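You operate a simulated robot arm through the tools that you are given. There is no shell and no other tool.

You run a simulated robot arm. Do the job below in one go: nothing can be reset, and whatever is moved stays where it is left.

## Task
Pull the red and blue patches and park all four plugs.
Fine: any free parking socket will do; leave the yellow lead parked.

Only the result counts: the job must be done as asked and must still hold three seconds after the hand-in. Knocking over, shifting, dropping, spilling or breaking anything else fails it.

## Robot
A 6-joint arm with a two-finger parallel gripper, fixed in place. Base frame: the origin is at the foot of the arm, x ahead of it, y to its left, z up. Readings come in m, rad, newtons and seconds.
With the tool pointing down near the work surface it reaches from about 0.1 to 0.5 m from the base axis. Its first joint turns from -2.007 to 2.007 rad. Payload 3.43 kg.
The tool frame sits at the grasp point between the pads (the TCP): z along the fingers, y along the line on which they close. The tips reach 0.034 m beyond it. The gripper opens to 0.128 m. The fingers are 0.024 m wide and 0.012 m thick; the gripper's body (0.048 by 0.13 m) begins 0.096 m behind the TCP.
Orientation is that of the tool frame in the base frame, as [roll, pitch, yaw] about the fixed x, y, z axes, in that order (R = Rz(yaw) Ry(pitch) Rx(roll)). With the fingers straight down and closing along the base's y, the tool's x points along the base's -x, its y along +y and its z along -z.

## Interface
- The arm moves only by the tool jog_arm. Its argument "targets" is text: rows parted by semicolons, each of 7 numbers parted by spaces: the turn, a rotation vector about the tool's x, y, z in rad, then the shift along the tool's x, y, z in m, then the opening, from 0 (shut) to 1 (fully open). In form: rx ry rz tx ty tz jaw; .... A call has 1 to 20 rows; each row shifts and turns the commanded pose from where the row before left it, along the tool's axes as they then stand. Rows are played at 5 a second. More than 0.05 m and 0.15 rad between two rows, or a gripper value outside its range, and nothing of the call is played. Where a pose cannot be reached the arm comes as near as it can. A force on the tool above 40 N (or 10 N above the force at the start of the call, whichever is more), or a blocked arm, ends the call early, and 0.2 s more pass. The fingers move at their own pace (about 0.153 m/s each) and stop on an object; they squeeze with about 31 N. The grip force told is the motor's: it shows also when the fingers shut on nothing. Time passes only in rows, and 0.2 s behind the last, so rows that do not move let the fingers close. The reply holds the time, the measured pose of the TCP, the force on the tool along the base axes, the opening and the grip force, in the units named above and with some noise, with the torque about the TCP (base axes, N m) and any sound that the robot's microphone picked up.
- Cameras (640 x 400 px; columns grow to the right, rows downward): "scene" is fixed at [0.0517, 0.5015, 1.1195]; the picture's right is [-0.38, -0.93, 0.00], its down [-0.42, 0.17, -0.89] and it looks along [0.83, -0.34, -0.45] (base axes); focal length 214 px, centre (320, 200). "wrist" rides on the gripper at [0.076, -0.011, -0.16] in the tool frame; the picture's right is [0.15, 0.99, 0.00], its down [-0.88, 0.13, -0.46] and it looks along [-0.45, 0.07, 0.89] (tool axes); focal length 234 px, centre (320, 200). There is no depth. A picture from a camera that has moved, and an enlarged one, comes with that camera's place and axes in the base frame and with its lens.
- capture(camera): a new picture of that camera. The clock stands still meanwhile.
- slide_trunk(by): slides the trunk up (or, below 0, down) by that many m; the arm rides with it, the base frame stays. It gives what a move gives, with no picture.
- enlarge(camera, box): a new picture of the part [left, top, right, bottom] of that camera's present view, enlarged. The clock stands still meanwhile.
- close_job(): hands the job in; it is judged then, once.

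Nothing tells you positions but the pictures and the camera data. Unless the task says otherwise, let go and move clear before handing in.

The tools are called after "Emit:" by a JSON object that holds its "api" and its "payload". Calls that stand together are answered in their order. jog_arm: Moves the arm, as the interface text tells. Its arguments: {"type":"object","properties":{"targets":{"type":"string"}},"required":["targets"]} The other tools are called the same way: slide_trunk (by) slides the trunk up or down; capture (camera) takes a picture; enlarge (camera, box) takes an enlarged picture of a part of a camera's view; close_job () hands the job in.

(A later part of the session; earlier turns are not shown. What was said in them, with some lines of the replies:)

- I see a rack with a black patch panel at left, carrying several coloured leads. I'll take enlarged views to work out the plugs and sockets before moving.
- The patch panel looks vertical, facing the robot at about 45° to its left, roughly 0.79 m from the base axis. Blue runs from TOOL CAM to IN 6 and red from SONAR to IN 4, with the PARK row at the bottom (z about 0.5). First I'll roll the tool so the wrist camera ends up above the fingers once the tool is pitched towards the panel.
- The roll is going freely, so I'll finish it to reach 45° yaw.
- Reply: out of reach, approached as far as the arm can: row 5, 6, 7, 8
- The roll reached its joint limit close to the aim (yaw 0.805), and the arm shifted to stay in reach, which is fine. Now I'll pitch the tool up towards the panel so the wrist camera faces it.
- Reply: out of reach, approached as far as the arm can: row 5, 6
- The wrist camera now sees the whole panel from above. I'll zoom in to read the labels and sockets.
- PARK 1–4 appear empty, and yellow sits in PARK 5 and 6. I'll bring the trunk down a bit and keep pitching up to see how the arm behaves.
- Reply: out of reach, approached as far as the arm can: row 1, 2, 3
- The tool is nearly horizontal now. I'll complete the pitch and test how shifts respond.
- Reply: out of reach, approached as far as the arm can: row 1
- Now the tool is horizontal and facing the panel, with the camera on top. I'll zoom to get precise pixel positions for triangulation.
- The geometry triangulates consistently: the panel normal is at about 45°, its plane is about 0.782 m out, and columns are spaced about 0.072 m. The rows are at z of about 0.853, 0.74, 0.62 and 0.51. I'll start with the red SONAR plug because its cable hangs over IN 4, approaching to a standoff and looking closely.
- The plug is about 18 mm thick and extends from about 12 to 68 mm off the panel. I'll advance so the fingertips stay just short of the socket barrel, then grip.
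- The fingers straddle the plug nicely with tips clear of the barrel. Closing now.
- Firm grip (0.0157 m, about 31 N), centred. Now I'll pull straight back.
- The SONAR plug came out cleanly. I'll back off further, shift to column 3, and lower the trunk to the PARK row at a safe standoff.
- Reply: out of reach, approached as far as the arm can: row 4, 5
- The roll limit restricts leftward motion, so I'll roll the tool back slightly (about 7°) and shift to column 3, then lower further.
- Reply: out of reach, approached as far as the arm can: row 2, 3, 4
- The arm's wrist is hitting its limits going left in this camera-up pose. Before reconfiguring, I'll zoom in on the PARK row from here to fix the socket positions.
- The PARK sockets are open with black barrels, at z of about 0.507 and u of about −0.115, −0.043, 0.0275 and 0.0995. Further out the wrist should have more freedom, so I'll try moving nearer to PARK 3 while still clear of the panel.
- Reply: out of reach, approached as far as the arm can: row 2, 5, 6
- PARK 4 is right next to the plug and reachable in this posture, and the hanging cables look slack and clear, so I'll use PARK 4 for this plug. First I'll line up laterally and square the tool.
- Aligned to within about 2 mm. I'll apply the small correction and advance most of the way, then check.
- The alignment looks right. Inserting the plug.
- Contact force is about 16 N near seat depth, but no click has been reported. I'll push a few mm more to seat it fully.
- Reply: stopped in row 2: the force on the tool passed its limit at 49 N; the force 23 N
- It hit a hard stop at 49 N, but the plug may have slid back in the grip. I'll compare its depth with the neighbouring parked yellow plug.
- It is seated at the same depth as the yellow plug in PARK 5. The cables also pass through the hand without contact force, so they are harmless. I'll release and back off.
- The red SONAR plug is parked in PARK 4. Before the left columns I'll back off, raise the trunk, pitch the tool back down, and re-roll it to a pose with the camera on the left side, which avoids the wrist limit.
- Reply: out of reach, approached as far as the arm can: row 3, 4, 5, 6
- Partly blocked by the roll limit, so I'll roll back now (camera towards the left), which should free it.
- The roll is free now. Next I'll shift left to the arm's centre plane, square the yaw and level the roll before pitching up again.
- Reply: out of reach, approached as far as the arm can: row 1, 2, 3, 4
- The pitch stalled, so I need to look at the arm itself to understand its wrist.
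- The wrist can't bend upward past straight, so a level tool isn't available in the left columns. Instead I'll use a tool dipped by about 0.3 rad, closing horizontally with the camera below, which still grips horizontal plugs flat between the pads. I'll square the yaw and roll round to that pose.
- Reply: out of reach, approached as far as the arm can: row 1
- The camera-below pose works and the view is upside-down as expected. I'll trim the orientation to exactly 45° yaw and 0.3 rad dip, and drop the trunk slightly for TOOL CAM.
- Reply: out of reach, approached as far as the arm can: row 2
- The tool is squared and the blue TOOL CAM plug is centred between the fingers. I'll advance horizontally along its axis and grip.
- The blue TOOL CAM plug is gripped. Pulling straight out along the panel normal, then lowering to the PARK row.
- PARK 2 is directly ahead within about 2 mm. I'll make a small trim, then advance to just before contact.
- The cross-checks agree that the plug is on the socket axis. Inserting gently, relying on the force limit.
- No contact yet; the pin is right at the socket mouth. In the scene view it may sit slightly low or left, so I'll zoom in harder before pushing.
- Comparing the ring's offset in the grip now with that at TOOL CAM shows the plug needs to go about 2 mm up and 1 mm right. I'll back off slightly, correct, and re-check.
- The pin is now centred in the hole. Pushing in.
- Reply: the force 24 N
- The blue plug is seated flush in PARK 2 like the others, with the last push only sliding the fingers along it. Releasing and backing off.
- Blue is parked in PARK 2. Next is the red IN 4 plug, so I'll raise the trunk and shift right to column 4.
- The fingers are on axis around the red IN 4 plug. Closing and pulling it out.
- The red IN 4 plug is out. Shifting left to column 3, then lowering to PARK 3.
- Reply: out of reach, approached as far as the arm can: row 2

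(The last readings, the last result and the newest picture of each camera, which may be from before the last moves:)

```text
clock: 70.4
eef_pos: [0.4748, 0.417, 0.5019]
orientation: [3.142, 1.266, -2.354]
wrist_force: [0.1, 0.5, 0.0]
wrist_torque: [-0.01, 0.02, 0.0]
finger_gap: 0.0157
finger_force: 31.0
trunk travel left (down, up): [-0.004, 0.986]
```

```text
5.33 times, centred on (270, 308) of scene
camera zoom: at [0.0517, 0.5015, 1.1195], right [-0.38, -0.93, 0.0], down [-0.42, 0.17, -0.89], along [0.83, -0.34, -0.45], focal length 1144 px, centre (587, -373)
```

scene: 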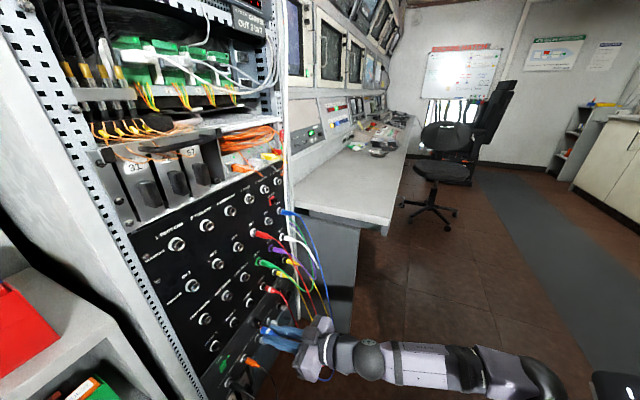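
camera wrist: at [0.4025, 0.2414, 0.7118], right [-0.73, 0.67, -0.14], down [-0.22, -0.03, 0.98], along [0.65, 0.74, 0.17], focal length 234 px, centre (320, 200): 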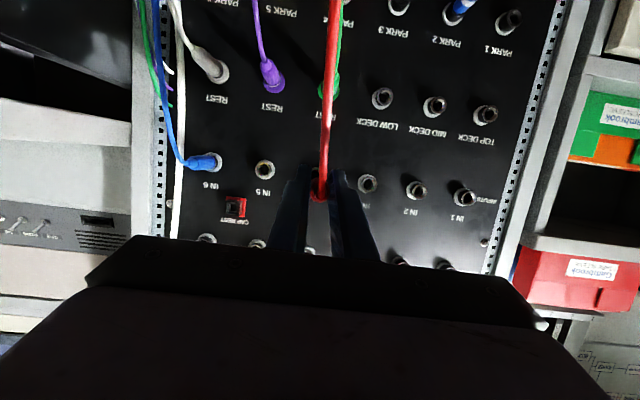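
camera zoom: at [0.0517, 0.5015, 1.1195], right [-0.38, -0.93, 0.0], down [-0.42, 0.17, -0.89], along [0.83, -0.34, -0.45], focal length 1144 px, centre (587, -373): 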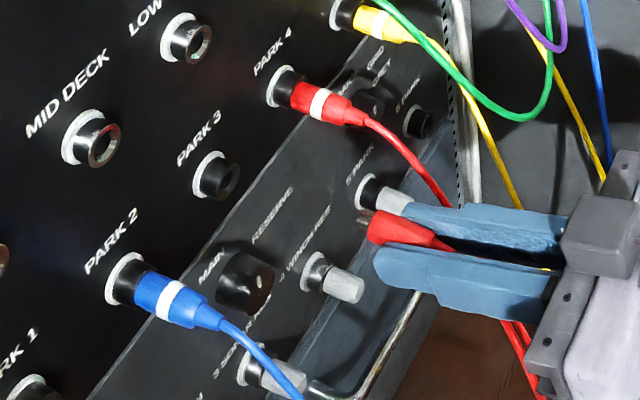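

Nearly there; the arm is near its wrist singularity at this distance, so I'll move forward a bit first and then finish the leftward shift.

Emit:
{"api": "jog_arm", "payload": {"targets": "0 0 0 -0.0066 0 0.0215 0.1;0 0 0 -0.0109 0 0.0202 0.1;0 -0.005 0 0 0 0 0.1;0 0 0 0 0.007 0 0.1;0 0 0 0 0.0073 0 0.1;0 0 0 0 0 0 0.1"}}

Emit:
{"api": "enlarge", "payload": {"camera": "wrist", "box": [240, 100, 400, 200]}}

Emit:
{"api": "enlarge", "payload": {"camera": "scene", "box": [236, 290, 284, 320]}}

```text
clock: 71.8
eef_pos: [0.4965, 0.4605, 0.5076]
orientation: [3.14, 1.268, -2.356]
wrist_force: [0.2, 0.9, -0.1]
wrist_torque: [-0.01, -0.02, -0.03]
finger_gap: 0.0156
finger_force: 31.4
trunk travel left (down, up): [-0.004, 0.986]
```

```text
4.00 times, centred on (320, 150) of wrist
camera zoom: at [0.381, 0.3281, 0.4824], right [-0.73, 0.67, -0.14], down [-0.21, -0.03, 0.98], along [0.65, 0.74, 0.17], focal length 937 px, centre (320, 400)
```

zoom: 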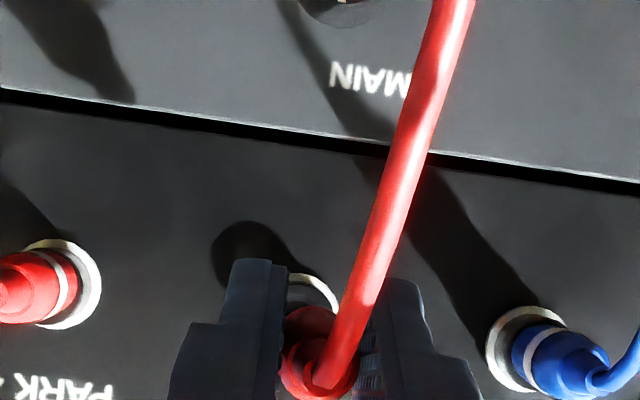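

```text
13.33 times, centred on (260, 305) of scene
camera zoom: at [0.0517, 0.5015, 1.1195], right [-0.38, -0.93, 0.0], down [-0.42, 0.17, -0.89], along [0.83, -0.34, -0.45], focal length 2860 px, centre (1120, -1200)
```

zoom: 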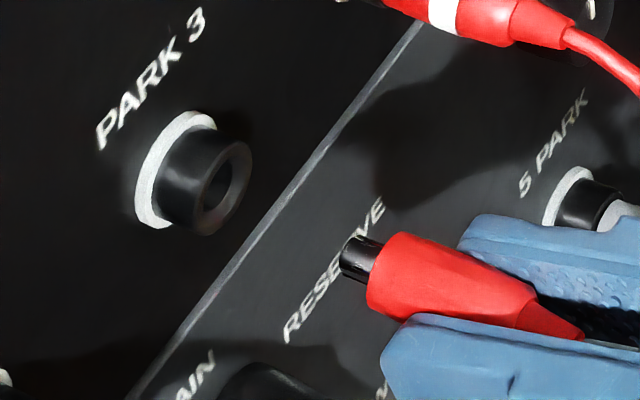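

Offset is about 1.3 mm, which I'll correct to the right, then advance close to the mouth and re-check.

Emit:
{"api": "jog_arm", "payload": {"targets": "0 0 0 0.0003 -0.0013 0 0.1;0 0 0 -0.0037 0 0.0119 0.1;0 0 0 -0.0037 0 0.0119 0.1;0 0 0 0 0 0 0.1"}}

Emit:
{"api": "enlarge", "payload": {"camera": "wrist", "box": [240, 100, 400, 200]}}

Emit:
{"api": "enlarge", "payload": {"camera": "scene", "box": [240, 294, 272, 314]}}

```text
clock: 72.8
eef_pos: [0.5147, 0.4765, 0.506]
orientation: [-3.142, 1.268, -2.355]
wrist_force: [-0.2, -0.5, 0.3]
wrist_torque: [-0.01, -0.05, 0.01]
finger_gap: 0.0157
finger_force: 31.4
trunk travel left (down, up): [-0.004, 0.986]
```

```text
4.00 times, centred on (320, 150) of wrist
camera zoom: at [0.3994, 0.3441, 0.4824], right [-0.73, 0.67, -0.14], down [-0.21, -0.03, 0.98], along [0.65, 0.74, 0.17], focal length 937 px, centre (320, 400)
```

zoom: 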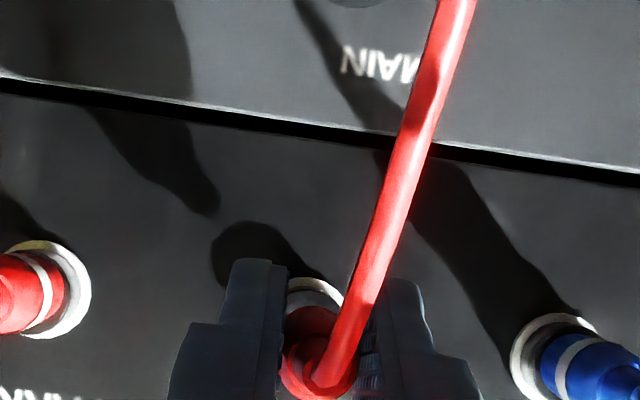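

```text
16.00 times, centred on (256, 304) of scene
camera zoom: at [0.0517, 0.5015, 1.1195], right [-0.38, -0.93, 0.0], down [-0.42, 0.17, -0.89], along [0.83, -0.34, -0.45], focal length 3432 px, centre (1344, -1464)
```

zoom: 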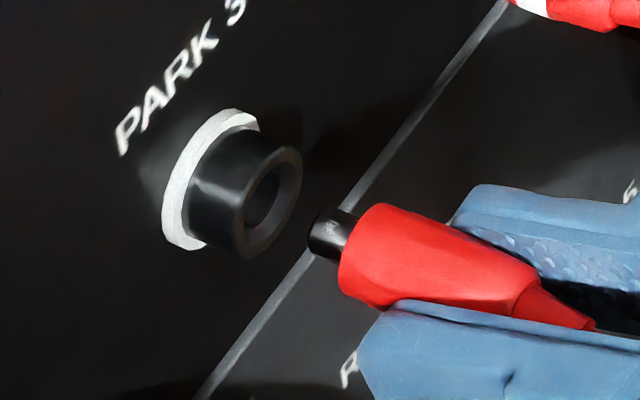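

Alignment matches the one that worked for PARK 2. Inserting.

Emit:
{"api": "jog_arm", "payload": {"targets": "0 0 0 -0.0015 -0.0004 0.0048 0.1;0 0 0 -0.0015 0 0.0048 0.1;0 0 0 0 0 0 0.1"}}

Emit:
{"api": "enlarge", "payload": {"camera": "scene", "box": [240, 294, 272, 314]}}

```text
clock: 73.6
eef_pos: [0.5222, 0.4839, 0.5063]
orientation: [3.141, 1.269, -2.354]
wrist_force: [-0.8, -0.3, 0.0]
wrist_torque: [0.01, 0.01, 0.0]
finger_gap: 0.0156
finger_force: 30.8
trunk travel left (down, up): [-0.004, 0.986]
```

```text
16.00 times, centred on (256, 304) of scene
camera zoom: at [0.0517, 0.5015, 1.1195], right [-0.38, -0.93, 0.0], down [-0.42, 0.17, -0.89], along [0.83, -0.34, -0.45], focal length 3432 px, centre (1344, -1464)
```

zoom: 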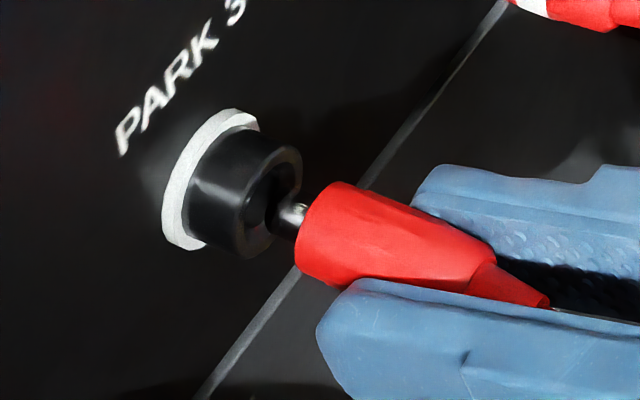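

Emit:
{"api": "jog_arm", "payload": {"targets": "0 0 0 -0.0012 0 0.0038 0.1;0 0 0 -0.0012 0 0.0038 0.1;0 0 0 -0.0012 0 0.0038 0.1;0 0 0 -0.0012 0 0.0038 0.1;0 0 0 -0.0009 0 0.0029 0.1;0 0 0 0 0 0 0.1"}}

Emit:
{"api": "enlarge", "payload": {"camera": "scene", "box": [240, 294, 272, 314]}}

```text
clock: 75.0
eef_pos: [0.5361, 0.4969, 0.5059]
orientation: [3.14, 1.272, -2.354]
wrist_force: [-12.9, -12.6, -2.5]
wrist_torque: [-0.09, 0.11, -0.12]
finger_gap: 0.0153
finger_force: 31.2
trunk travel left (down, up): [-0.004, 0.986]
```

```text
16.00 times, centred on (256, 304) of scene
camera zoom: at [0.0517, 0.5015, 1.1195], right [-0.38, -0.93, 0.0], down [-0.42, 0.17, -0.89], along [0.83, -0.34, -0.45], focal length 3432 px, centre (1344, -1464)
```

zoom: 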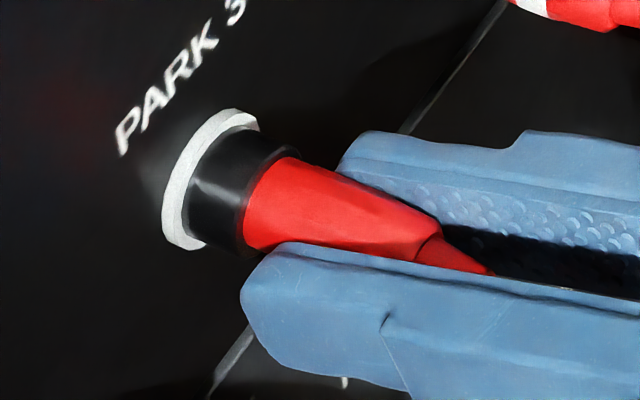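

Emit:
{"api": "jog_arm", "payload": {"targets": "0 0 0 -0.0006 0 0.0019 0.1;0 0 0 -0.0006 0 0.0019 0.1;0 0 0 0 0 0 0.1"}}

Emit:
{"api": "enlarge", "payload": {"camera": "scene", "box": [240, 294, 272, 314]}}

```text
clock: 75.8
eef_pos: [0.5395, 0.4995, 0.5066]
orientation: [3.141, 1.266, -2.356]
wrist_force: [-20.9, -23.2, -6.6]
wrist_torque: [-0.11, 0.12, -0.23]
finger_gap: 0.0164
finger_force: 31.6
trunk travel left (down, up): [-0.004, 0.986]
```

```text
16.00 times, centred on (256, 304) of scene
camera zoom: at [0.0517, 0.5015, 1.1195], right [-0.38, -0.93, 0.0], down [-0.42, 0.17, -0.89], along [0.83, -0.34, -0.45], focal length 3432 px, centre (1344, -1464)
```

zoom: 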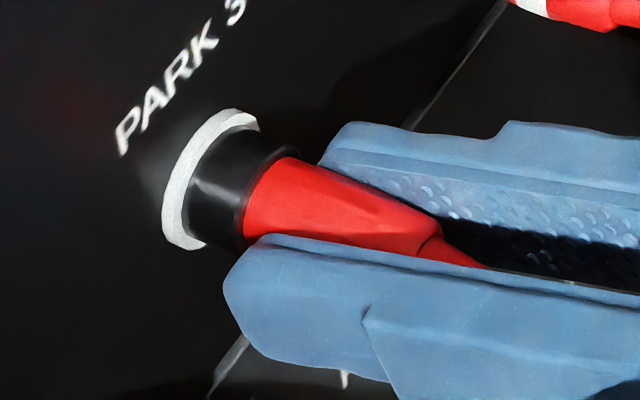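

Seated and no longer moving. Releasing, backing off, raising and shifting right to column 6 for the last plug, blue IN 6.

Emit:
{"api": "jog_arm", "payload": {"targets": "0 0 0 0.0009 0 -0.0029 0.3;0 0 0 0 0 0 0.4;0 0 0 0.0059 0 -0.0191 0.4;0 0 0 0.0089 0 -0.0287 0.4;0 0 0 0.0089 0 -0.0287 0.4;0 0 0 0 0 0 0.4"}}

Emit:
{"api": "enlarge", "payload": {"camera": "scene", "box": [210, 260, 330, 335]}}

Emit:
{"api": "slide_trunk", "payload": {"by": 0.23}}

Emit:
{"api": "jog_arm", "payload": {"targets": "0 0 0 0 -0.036 0 0.4;0 0 0 0 -0.036 0 0.4;0 0 0 0 -0.036 0 0.4;0 0 0 0 -0.036 0 0.4;0 0 0 0 -0.036 0 0.4;0 0 0 0 -0.036 0 0.4;0 0 0 0 0 0 0.4"}}

Emit:
{"api": "capture", "payload": {"camera": "wrist"}}

Emit:
{"api": "capture", "payload": {"camera": "scene"}}

```text
clock: 77.2
eef_pos: [0.4806, 0.4411, 0.5057]
orientation: [-3.141, 1.271, -2.355]
wrist_force: [1.0, -0.7, 0.7]
wrist_torque: [-0.01, -0.01, 0.03]
finger_gap: 0.0512
finger_force: 0.1
trunk travel left (down, up): [-0.004, 0.986]
```

```text
5.33 times, centred on (270, 298) of scene
camera zoom: at [0.0517, 0.5015, 1.1195], right [-0.38, -0.93, 0.0], down [-0.42, 0.17, -0.89], along [0.83, -0.34, -0.45], focal length 1144 px, centre (587, -320)
```

zoom: 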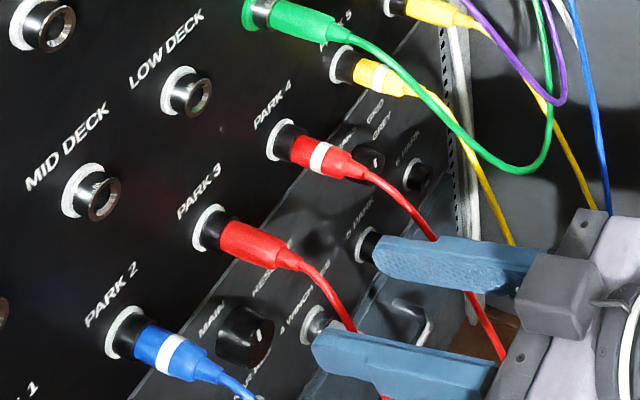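

```text
clock: 79.6
eef_pos: [0.4792, 0.4417, 0.7343]
orientation: [3.142, 1.27, -2.356]
wrist_force: [-0.4, -0.7, -0.4]
wrist_torque: [0.02, 0.0, 0.02]
finger_gap: 0.0514
finger_force: 0.0
trunk travel left (down, up): [-0.234, 0.756]
```

```text
clock: 81.2
eef_pos: [0.6248, 0.3009, 0.7355]
orientation: [3.139, 1.27, -2.355]
wrist_force: [-0.4, 1.6, -0.3]
wrist_torque: [-0.02, 0.01, 0.01]
finger_gap: 0.0513
finger_force: 0.0
out of reach, approached as far as the arm can: row 1
trunk travel left (down, up): [-0.234, 0.756]
```

```text
taken
camera wrist: at [0.5096, 0.1677, 0.7116], right [-0.73, 0.67, -0.14], down [-0.22, -0.03, 0.98], along [0.65, 0.74, 0.17], focal length 234 px, centre (320, 200)
```

wrist: 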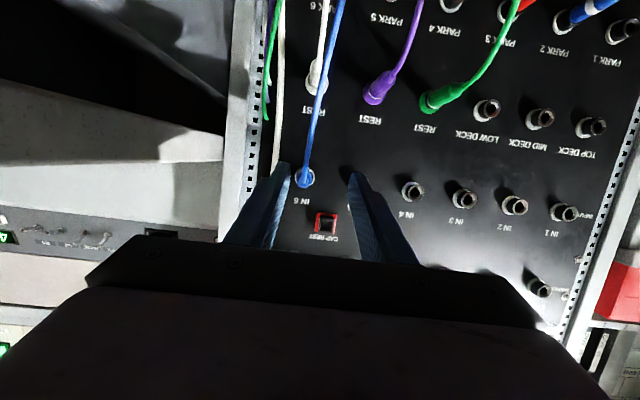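

```text
taken
```

scene: 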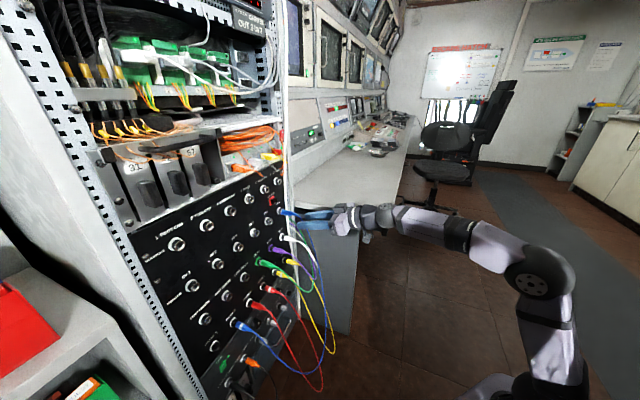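

Emit:
{"api": "enlarge", "payload": {"camera": "wrist", "box": [220, 100, 380, 200]}}

Emit:
{"api": "enlarge", "payload": {"camera": "scene", "box": [255, 180, 335, 230]}}

```text
4.00 times, centred on (300, 150) of wrist
camera zoom: at [0.5096, 0.1677, 0.7116], right [-0.73, 0.67, -0.14], down [-0.22, -0.03, 0.98], along [0.65, 0.74, 0.17], focal length 937 px, centre (400, 400)
```

zoom: 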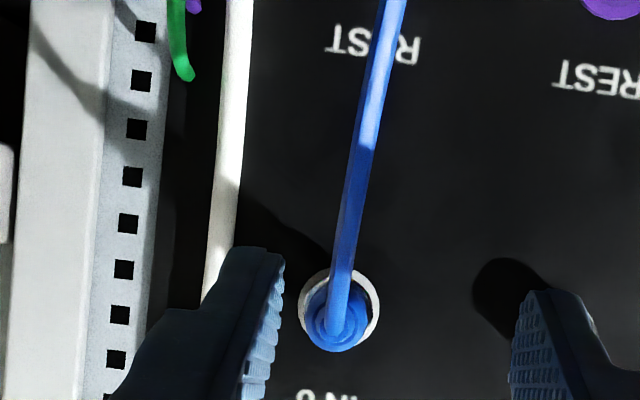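

```text
8.00 times, centred on (295, 205) of scene
camera zoom: at [0.0517, 0.5015, 1.1195], right [-0.38, -0.93, 0.0], down [-0.42, 0.17, -0.89], along [0.83, -0.34, -0.45], focal length 1716 px, centre (520, 160)
```

zoom: 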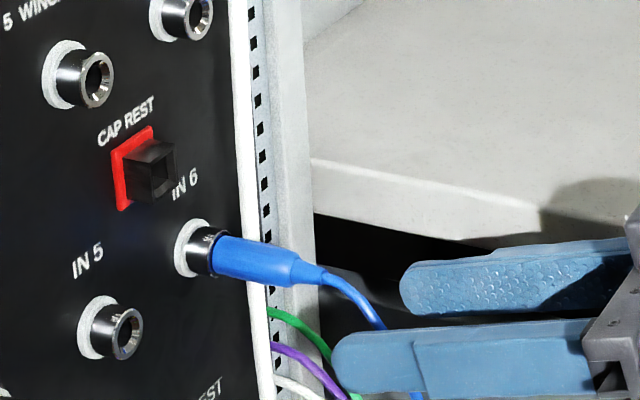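

IN 6 has a white rack cable close to its right, so I'll narrow the opening to about 31 mm, align (13 mm right), and advance.

Emit:
{"api": "jog_arm", "payload": {"targets": "0 0 0 0.0014 -0.0134 0.0004 0.24;0 0 0 0 0 0 0.24;0 0 0 -0.0056 0 0.0182 0.24;0 0 0 0 0 0 0.24"}}

Emit:
{"api": "enlarge", "payload": {"camera": "wrist", "box": [240, 100, 400, 200]}}

```text
clock: 82.2
eef_pos: [0.6467, 0.3036, 0.7325]
orientation: [-3.141, 1.267, -2.356]
wrist_force: [0.1, 0.2, 0.6]
wrist_torque: [0.02, 0.0, 0.02]
finger_gap: 0.0305
finger_force: 0.0
trunk travel left (down, up): [-0.234, 0.756]
```

```text
4.00 times, centred on (320, 150) of wrist
camera zoom: at [0.5315, 0.1712, 0.7084], right [-0.73, 0.67, -0.14], down [-0.21, -0.03, 0.98], along [0.65, 0.74, 0.17], focal length 937 px, centre (320, 400)
```

zoom: 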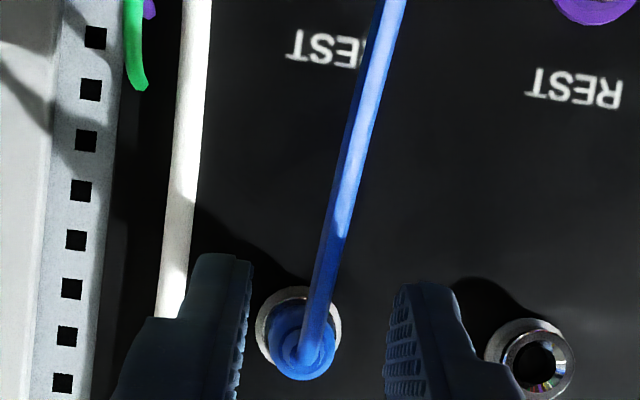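

Emit:
{"api": "jog_arm", "payload": {"targets": "0 -0.003 0 -0.0024 -0.0012 -0.0007 0.24;0 0 0 -0.0057 0 0.0185 0.24;0 0 0 -0.0057 0 0.0185 0.24;0 0 0 -0.0057 0 0.0185 0.24;0 0 0 0 0 0 0.24"}}

Emit:
{"api": "enlarge", "payload": {"camera": "wrist", "box": [240, 100, 400, 200]}}

Emit:
{"api": "enlarge", "payload": {"camera": "scene", "box": [255, 180, 335, 230]}}

```text
clock: 83.4
eef_pos: [0.6865, 0.3444, 0.7343]
orientation: [-3.14, 1.273, -2.355]
wrist_force: [-0.8, 0.0, 0.2]
wrist_torque: [-0.01, 0.01, 0.04]
finger_gap: 0.0307
finger_force: 0.1
trunk travel left (down, up): [-0.234, 0.756]
```

```text
4.00 times, centred on (320, 150) of wrist
camera zoom: at [0.5713, 0.2118, 0.7095], right [-0.73, 0.67, -0.14], down [-0.22, -0.03, 0.98], along [0.65, 0.74, 0.17], focal length 937 px, centre (320, 400)
```

zoom: 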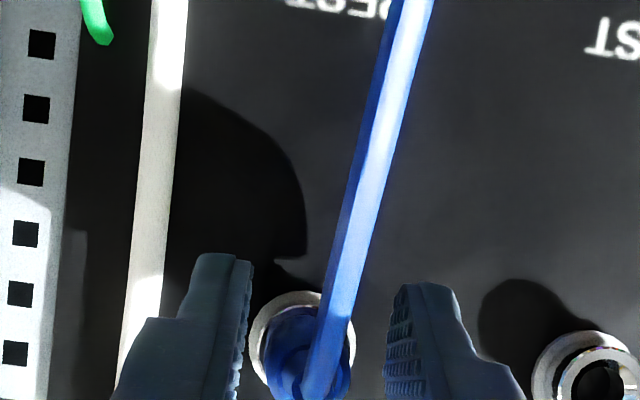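

```text
8.00 times, centred on (295, 205) of scene
camera zoom: at [0.0517, 0.5015, 1.1195], right [-0.38, -0.93, 0.0], down [-0.42, 0.17, -0.89], along [0.83, -0.34, -0.45], focal length 1716 px, centre (520, 160)
```

zoom: 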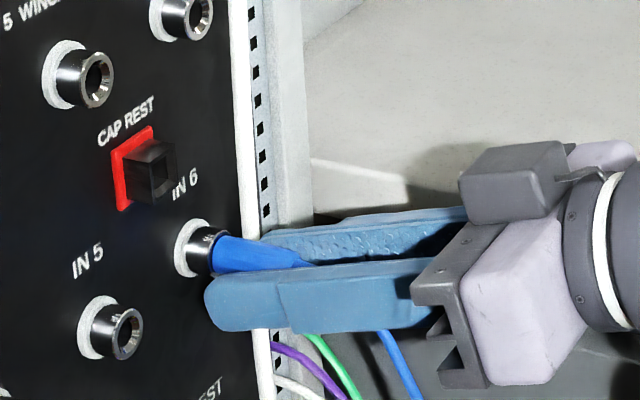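

Emit:
{"api": "jog_arm", "payload": {"targets": "0 0 0 0 -0.0013 0 0.24;0 0 0 0 0 0 0.15;0 0 0 0 0 0 0.1;0 0 0 0 0 0 0.1;0 0 0 0 0 0 0.1"}}

Emit:
{"api": "enlarge", "payload": {"camera": "wrist", "box": [240, 100, 400, 200]}}

Emit:
{"api": "enlarge", "payload": {"camera": "wrist", "box": [296, 160, 344, 190]}}

```text
clock: 84.6
eef_pos: [0.6884, 0.3436, 0.7343]
orientation: [3.14, 1.272, -2.355]
wrist_force: [2.2, -0.8, 0.3]
wrist_torque: [-0.02, 0.03, -0.11]
finger_gap: 0.0157
finger_force: 31.2
trunk travel left (down, up): [-0.234, 0.756]
```

```text
4.00 times, centred on (320, 150) of wrist
camera zoom: at [0.5726, 0.2108, 0.7099], right [-0.73, 0.67, -0.14], down [-0.22, -0.03, 0.98], along [0.65, 0.74, 0.17], focal length 937 px, centre (320, 400)
```

zoom: 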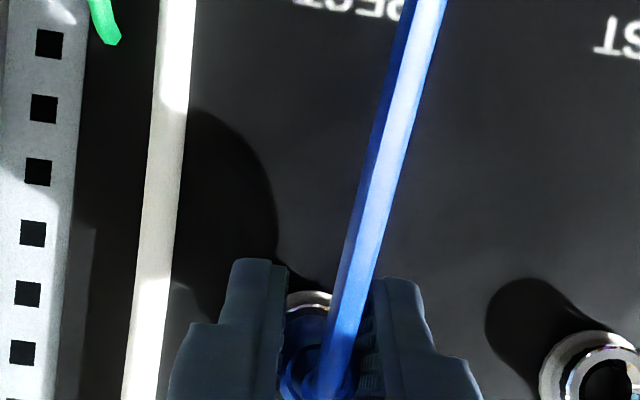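

```text
13.33 times, centred on (320, 175) of wrist
camera zoom: at [0.5726, 0.2108, 0.7099], right [-0.73, 0.67, -0.14], down [-0.22, -0.03, 0.98], along [0.65, 0.74, 0.17], focal length 3122 px, centre (320, 533)
```

zoom: 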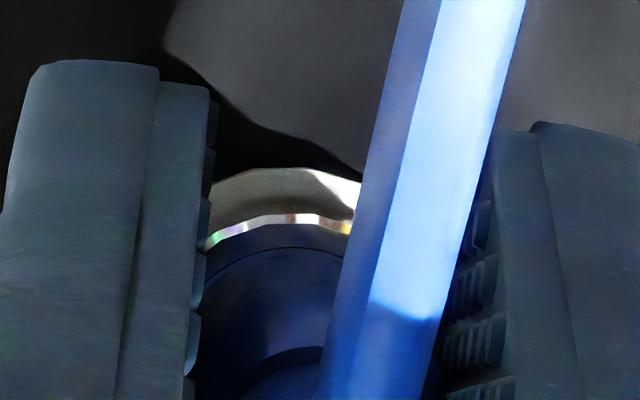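

Gripped centrally. Pulling out about 55 mm, enough to clear all barrels.

Emit:
{"api": "jog_arm", "payload": {"targets": "0 0 0 0.0012 0 -0.0038 0.1;0 0 0 0.0018 0 -0.0057 0.1;0 0 0 0.003 0 -0.0096 0.1;0 0 0 0.0044 0 -0.0143 0.1;0 0 0 0.0059 0 -0.0191 0.1;0 0 0 0 0 0 0.1"}}

Emit:
{"api": "enlarge", "payload": {"camera": "scene", "box": [255, 180, 335, 230]}}

Emit:
{"api": "capture", "payload": {"camera": "wrist"}}

```text
clock: 86.0
eef_pos: [0.6496, 0.3027, 0.7339]
orientation: [-3.141, 1.272, -2.356]
wrist_force: [-0.1, -0.6, 0.5]
wrist_torque: [-0.03, 0.01, 0.01]
finger_gap: 0.0159
finger_force: 31.3
trunk travel left (down, up): [-0.234, 0.756]
```

```text
8.00 times, centred on (295, 205) of scene
camera zoom: at [0.0517, 0.5015, 1.1195], right [-0.38, -0.93, 0.0], down [-0.42, 0.17, -0.89], along [0.83, -0.34, -0.45], focal length 1716 px, centre (520, 160)
```

zoom: 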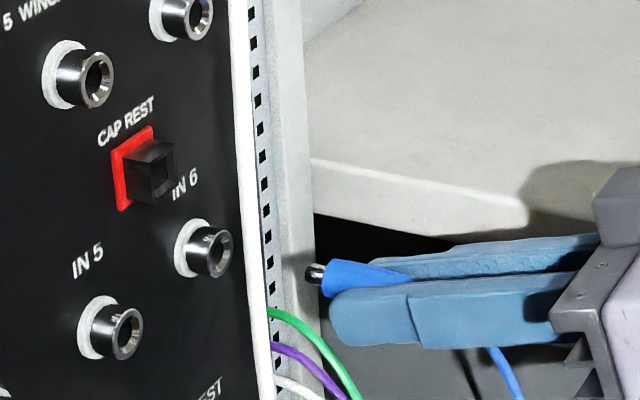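

```text
taken
camera wrist: at [0.5344, 0.1702, 0.7095], right [-0.73, 0.67, -0.14], down [-0.22, -0.03, 0.98], along [0.65, 0.74, 0.17], focal length 234 px, centre (320, 200)
```

wrist: 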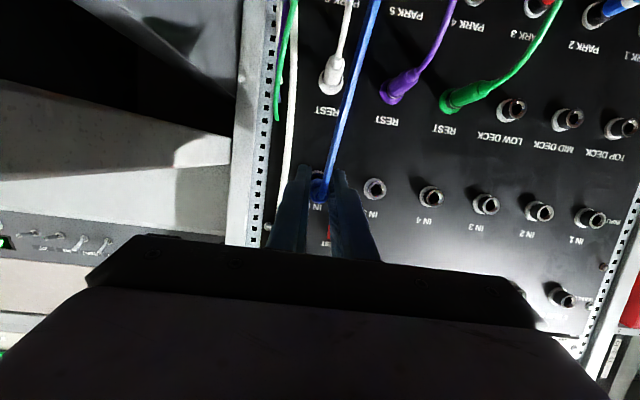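

Out cleanly. Now crossing left at this standoff (the way is clear) to column 1.

Emit:
{"api": "jog_arm", "payload": {"targets": "0 0 0 0 0.036 0 0.1;0 0 0 0 0.036 0 0.1;0 0 0 0 0.036 0 0.1;0 0 0 0 0.036 0 0.1;0 0 0 0 0.036 0 0.1;0 0 0 0 0.036 0 0.1;0 0 0 0 0.036 0 0.1;0 0 0 0 0.036 0 0.1;0 0 0 0 0.036 0 0.1;0 0 0 0 0.036 0 0.1;0 0 0 0 0 0 0.1"}}

Emit:
{"api": "capture", "payload": {"camera": "wrist"}}

```text
clock: 88.4
eef_pos: [0.3969, 0.5578, 0.7334]
orientation: [3.14, 1.272, -2.353]
wrist_force: [-0.1, 0.4, -0.1]
wrist_torque: [-0.03, -0.02, 0.03]
finger_gap: 0.0159
finger_force: 30.9
trunk travel left (down, up): [-0.234, 0.756]
```

```text
taken
camera wrist: at [0.2811, 0.4251, 0.7091], right [-0.73, 0.67, -0.14], down [-0.22, -0.03, 0.98], along [0.65, 0.74, 0.17], focal length 234 px, centre (320, 200)
```

wrist: 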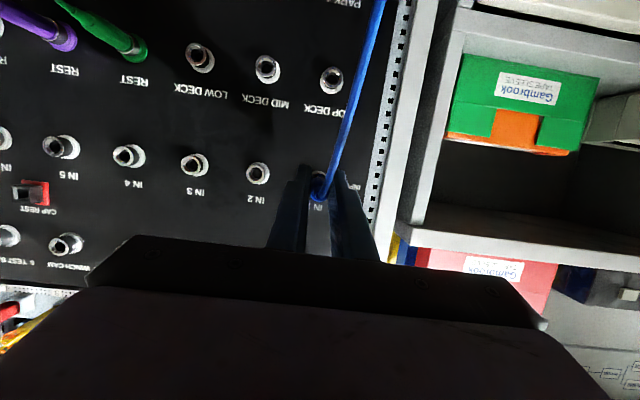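

Column 1 reached with no obstacles. Lowering to the PARK row for PARK 1.

Emit:
{"api": "slide_trunk", "payload": {"by": -0.2285}}

Emit:
{"api": "enlarge", "payload": {"camera": "wrist", "box": [240, 100, 400, 200]}}

Emit:
{"api": "enlarge", "payload": {"camera": "scene", "box": [200, 320, 264, 360]}}

Emit:
{"api": "capture", "payload": {"camera": "scene"}}

```text
clock: 90.8
eef_pos: [0.3976, 0.5569, 0.505]
orientation: [3.139, 1.271, -2.356]
wrist_force: [-0.4, -0.2, -0.2]
wrist_torque: [0.0, -0.01, -0.03]
finger_gap: 0.0157
finger_force: 31.1
trunk travel left (down, up): [-0.005, 0.985]
```

```text
4.00 times, centred on (320, 150) of wrist
camera zoom: at [0.2814, 0.4248, 0.4808], right [-0.73, 0.67, -0.14], down [-0.22, -0.03, 0.98], along [0.65, 0.74, 0.17], focal length 937 px, centre (320, 400)
```

zoom: 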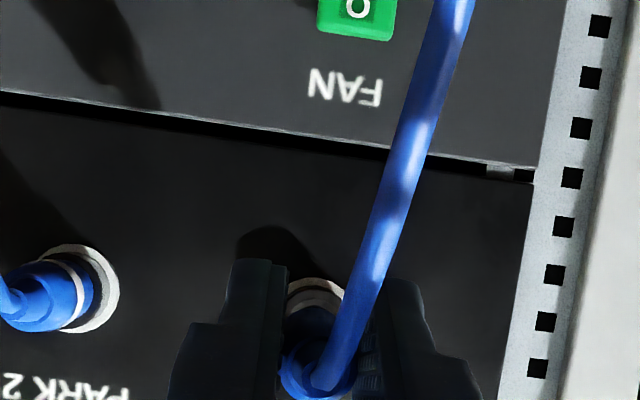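

```text
10.00 times, centred on (232, 340) of scene
camera zoom: at [0.0517, 0.5015, 1.1195], right [-0.38, -0.93, 0.0], down [-0.42, 0.17, -0.89], along [0.83, -0.34, -0.45], focal length 2145 px, centre (1200, -1200)
```

zoom: 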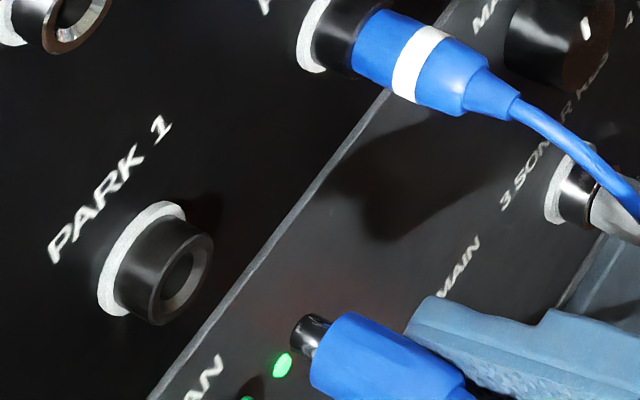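

```text
taken
```

scene: 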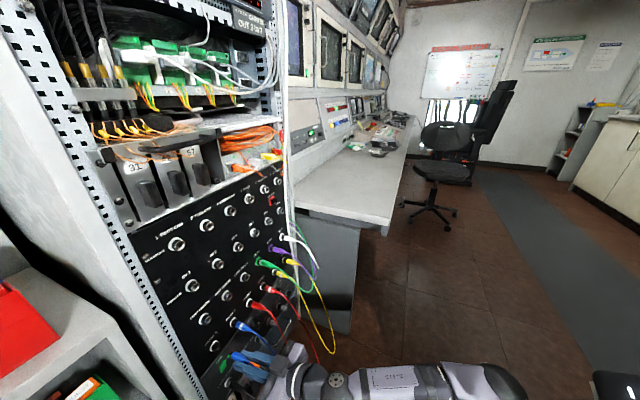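

PARK 1 needs a 2.6 mm shift left according to both cameras. Correcting and advancing to the mouth.

Emit:
{"api": "jog_arm", "payload": {"targets": "0 0 0 0.0003 0.0026 0 0.1;0 0 0 -0.0037 0 0.0119 0.1;0 0 0 -0.0037 0 0.0119 0.1;0 0 0 0 0 0 0.1"}}

Emit:
{"api": "enlarge", "payload": {"camera": "wrist", "box": [240, 100, 400, 200]}}

Emit:
{"api": "enlarge", "payload": {"camera": "scene", "box": [204, 334, 244, 359]}}

```text
clock: 91.8
eef_pos: [0.4128, 0.5757, 0.505]
orientation: [-3.141, 1.272, -2.352]
wrist_force: [-0.3, 0.2, 0.6]
wrist_torque: [0.01, 0.0, 0.01]
finger_gap: 0.0159
finger_force: 31.6
trunk travel left (down, up): [-0.005, 0.985]
```

```text
4.00 times, centred on (320, 150) of wrist
camera zoom: at [0.2972, 0.4435, 0.48], right [-0.73, 0.67, -0.14], down [-0.22, -0.03, 0.98], along [0.65, 0.74, 0.17], focal length 937 px, centre (320, 400)
```

zoom: 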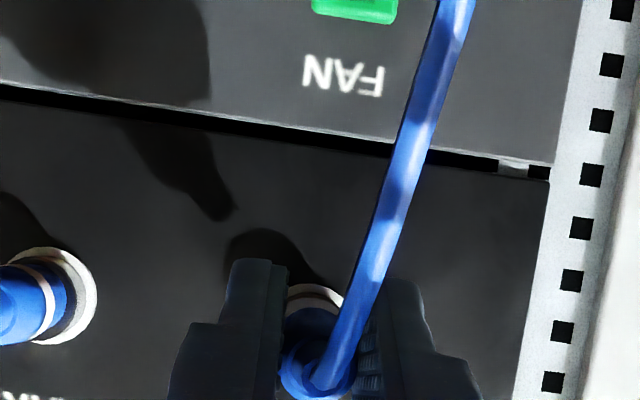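

```text
16.00 times, centred on (224, 346) of scene
camera zoom: at [0.0517, 0.5015, 1.1195], right [-0.38, -0.93, 0.0], down [-0.42, 0.17, -0.89], along [0.83, -0.34, -0.45], focal length 3432 px, centre (1856, -2144)
```

zoom: 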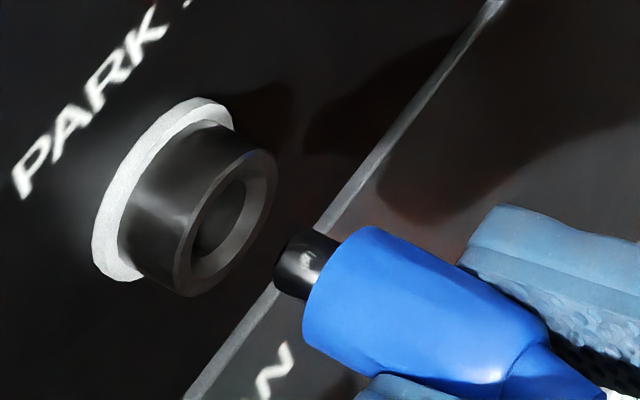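

Both cameras now show it centred. Inserting.

Emit:
{"api": "jog_arm", "payload": {"targets": "0 0 0 -0.0015 0 0.0048 0.1;0 0 0 -0.0015 0 0.0048 0.1;0 0 0 -0.0012 0 0.0038 0.1;0 0 0 -0.0012 0 0.0038 0.1;0 0 0 0 0 0 0.1"}}

Emit:
{"api": "enlarge", "payload": {"camera": "scene", "box": [204, 334, 244, 359]}}

```text
clock: 93.0
eef_pos: [0.4252, 0.5905, 0.5053]
orientation: [-3.141, 1.272, -2.354]
wrist_force: [0.7, -0.1, -0.8]
wrist_torque: [0.01, -0.03, 0.0]
finger_gap: 0.0158
finger_force: 30.8
trunk travel left (down, up): [-0.005, 0.985]
```

```text
16.00 times, centred on (224, 346) of scene
camera zoom: at [0.0517, 0.5015, 1.1195], right [-0.38, -0.93, 0.0], down [-0.42, 0.17, -0.89], along [0.83, -0.34, -0.45], focal length 3432 px, centre (1856, -2144)
```

zoom: 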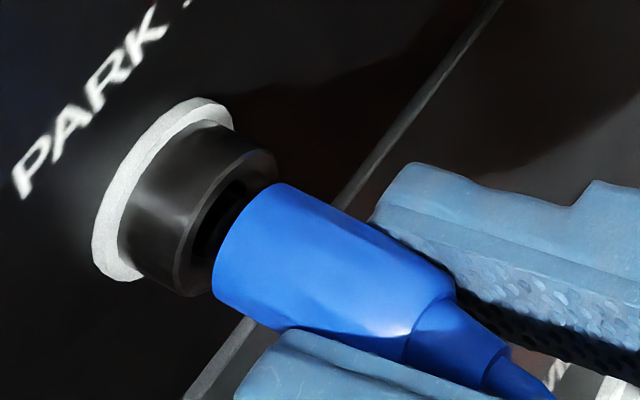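

The pin has gone in with no side force. Continuing to the seat.

Emit:
{"api": "jog_arm", "payload": {"targets": "0 0 0 -0.0012 0 0.0038 0.1;0 0 0 -0.0012 0 0.0038 0.1;0 0 0 -0.0009 0 0.0029 0.1;0 0 0 -0.0006 0 0.0019 0.1;0 0 0 0 0 0 0.1"}}

Emit:
{"api": "enlarge", "payload": {"camera": "scene", "box": [204, 334, 244, 359]}}

```text
clock: 94.2
eef_pos: [0.4339, 0.5989, 0.5055]
orientation: [3.14, 1.275, -2.354]
wrist_force: [-9.8, -12.7, 0.4]
wrist_torque: [-0.05, 0.03, -0.18]
finger_gap: 0.0156
finger_force: 30.9
trunk travel left (down, up): [-0.005, 0.985]
```

```text
16.00 times, centred on (224, 346) of scene
camera zoom: at [0.0517, 0.5015, 1.1195], right [-0.38, -0.93, 0.0], down [-0.42, 0.17, -0.89], along [0.83, -0.34, -0.45], focal length 3432 px, centre (1856, -2144)
```

zoom: 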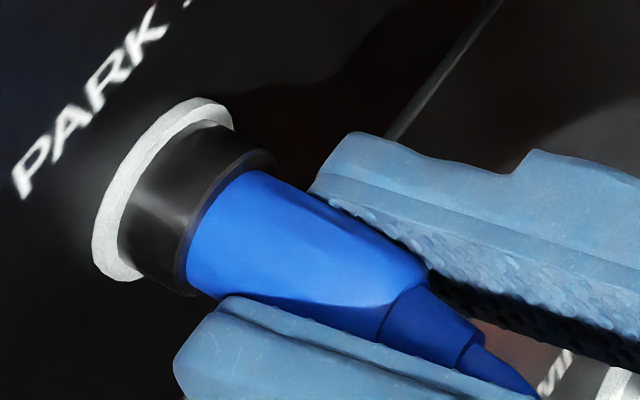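

Emit:
{"api": "jog_arm", "payload": {"targets": "0 0 0 -0.0006 0 0.0019 0.1;0 0 0 -0.0006 0 0.0019 0.1;0 0 0 0 0 0 0.1"}}

Emit:
{"api": "enlarge", "payload": {"camera": "scene", "box": [204, 334, 244, 359]}}

```text
clock: 95.0
eef_pos: [0.4373, 0.6018, 0.5052]
orientation: [3.141, 1.274, -2.355]
wrist_force: [-7.7, -13.1, 0.5]
wrist_torque: [0.06, -0.02, -0.08]
finger_gap: 0.0157
finger_force: 31.6
trunk travel left (down, up): [-0.005, 0.985]
```

```text
16.00 times, centred on (224, 346) of scene
camera zoom: at [0.0517, 0.5015, 1.1195], right [-0.38, -0.93, 0.0], down [-0.42, 0.17, -0.89], along [0.83, -0.34, -0.45], focal length 3432 px, centre (1856, -2144)
```

zoom: 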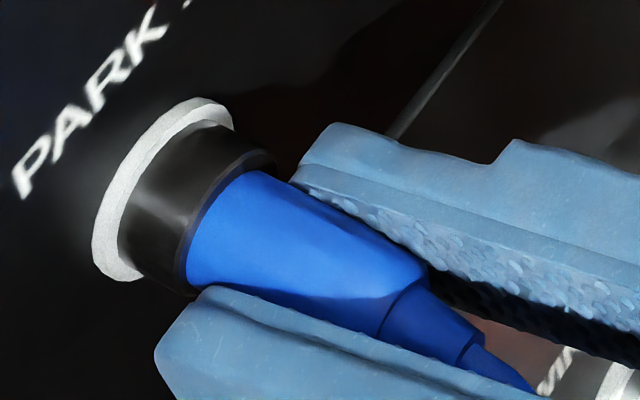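

The plug is flush and no longer moves. Releasing and backing off, then I'll inspect all four plugs.

Emit:
{"api": "jog_arm", "payload": {"targets": "0 0 0 0.0009 0 -0.0029 0.3;0 0 0 0 0 0 0.4;0 0 0 0.0059 0 -0.0191 0.4;0 0 0 0.0089 0 -0.0287 0.4;0 0 0 0.0089 0 -0.0287 0.4;0 0 0 0.0089 0 -0.0287 0.4;0 0 0 0 0 0 0.4"}}

Emit:
{"api": "enlarge", "payload": {"camera": "scene", "box": [190, 270, 302, 340]}}

Emit:
{"api": "enlarge", "payload": {"camera": "scene", "box": [190, 320, 270, 370]}}

Emit:
{"api": "capture", "payload": {"camera": "wrist"}}

```text
clock: 96.6
eef_pos: [0.3562, 0.5226, 0.5056]
orientation: [3.14, 1.271, -2.356]
wrist_force: [0.3, 0.1, -0.1]
wrist_torque: [-0.01, 0.01, 0.01]
finger_gap: 0.0511
finger_force: 0.0
trunk travel left (down, up): [-0.005, 0.985]
```

```text
5.71 times, centred on (246, 305) of scene
camera zoom: at [0.0517, 0.5015, 1.1195], right [-0.38, -0.93, 0.0], down [-0.42, 0.17, -0.89], along [0.83, -0.34, -0.45], focal length 1226 px, centre (743, -400)
```

zoom: 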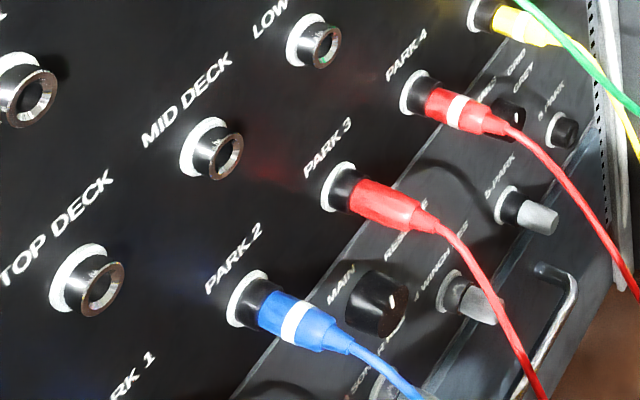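

```text
8.00 times, centred on (230, 345) of scene
camera zoom: at [0.0517, 0.5015, 1.1195], right [-0.38, -0.93, 0.0], down [-0.42, 0.17, -0.89], along [0.83, -0.34, -0.45], focal length 1716 px, centre (1040, -960)
```

zoom: 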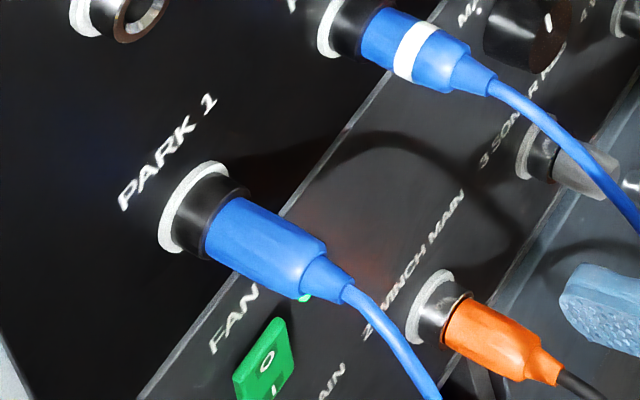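

```text
taken
camera wrist: at [0.2407, 0.3897, 0.481], right [-0.73, 0.67, -0.14], down [-0.22, -0.03, 0.98], along [0.65, 0.74, 0.17], focal length 234 px, centre (320, 200)
```

wrist: 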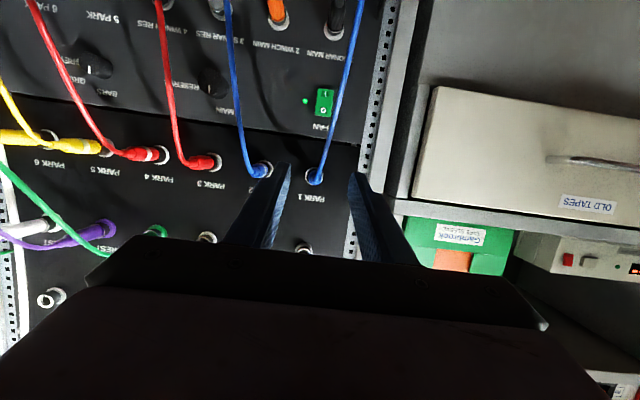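

All four plugs appear parked. One last close comparison of the seating depths, and a check that the rest of the panel is untouched.

Emit:
{"api": "enlarge", "payload": {"camera": "scene", "box": [244, 256, 292, 316]}}

Emit:
{"api": "capture", "payload": {"camera": "scene"}}

Emit:
{"api": "enlarge", "payload": {"camera": "wrist", "box": [0, 100, 340, 312]}}

```text
6.67 times, centred on (268, 286) of scene
camera zoom: at [0.0517, 0.5015, 1.1195], right [-0.38, -0.93, 0.0], down [-0.42, 0.17, -0.89], along [0.83, -0.34, -0.45], focal length 1430 px, centre (667, -373)
```

zoom: 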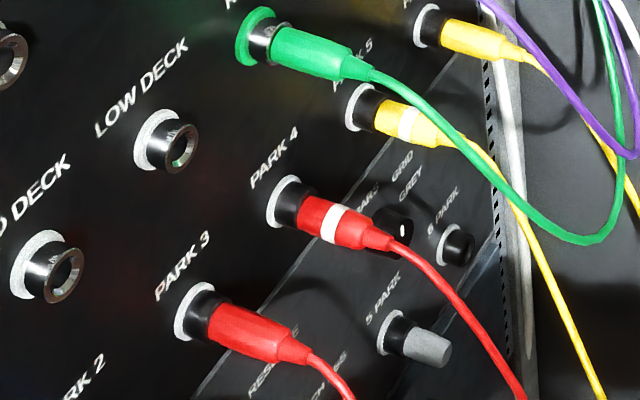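

```text
taken
```

scene: 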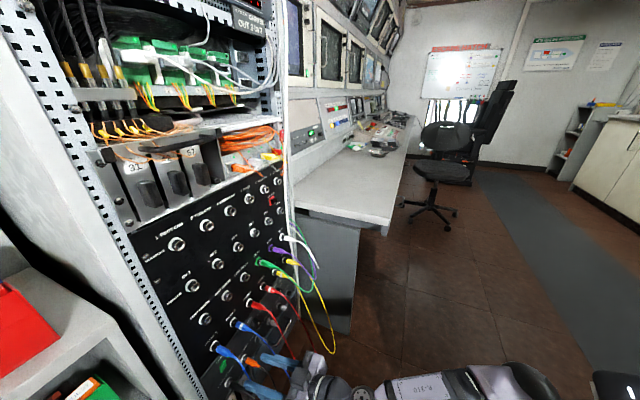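

```text
1.88 times, centred on (170, 206) of wrist
camera zoom: at [0.2407, 0.3897, 0.481], right [-0.73, 0.67, -0.14], down [-0.22, -0.03, 0.98], along [0.65, 0.74, 0.17], focal length 441 px, centre (602, 189)
```

zoom: 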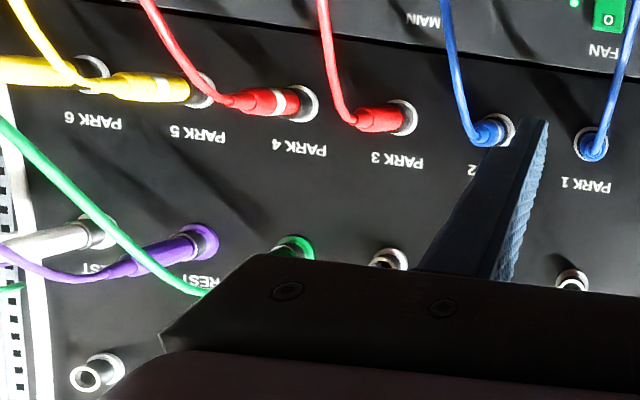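

Blue is in PARK 1 and 2 and red is in PARK 3 and 4, all at the same depth as the yellow plugs. Yellow, green, purple and white are undisturbed and the gripper is open and clear, so I'm handing in.

Emit:
{"api": "close_job", "payload": {}}

```text
The job is handed in.
```

The red and blue patches are pulled and all four plugs are parked; I've handed the job in.

| Plug | Pulled from | Parked in |
|---|---|---|
| Red | SONAR | PARK 4 |
| Red | IN 4 | PARK 3 |
| Blue | TOOL CAM | PARK 2 |
| Blue | IN 6 | PARK 1 |

In the last pictures all four sit as deep as the yellow plugs in PARK 5 and 6, though the microphone picked up no click on any of them. I pushed each one until it stopped moving and then let go, and none had shifted in the pictures afterwards.

The yellow lead is still parked, and the green, purple and white leads look undisturbed. The gripper is open and clear of the panel.
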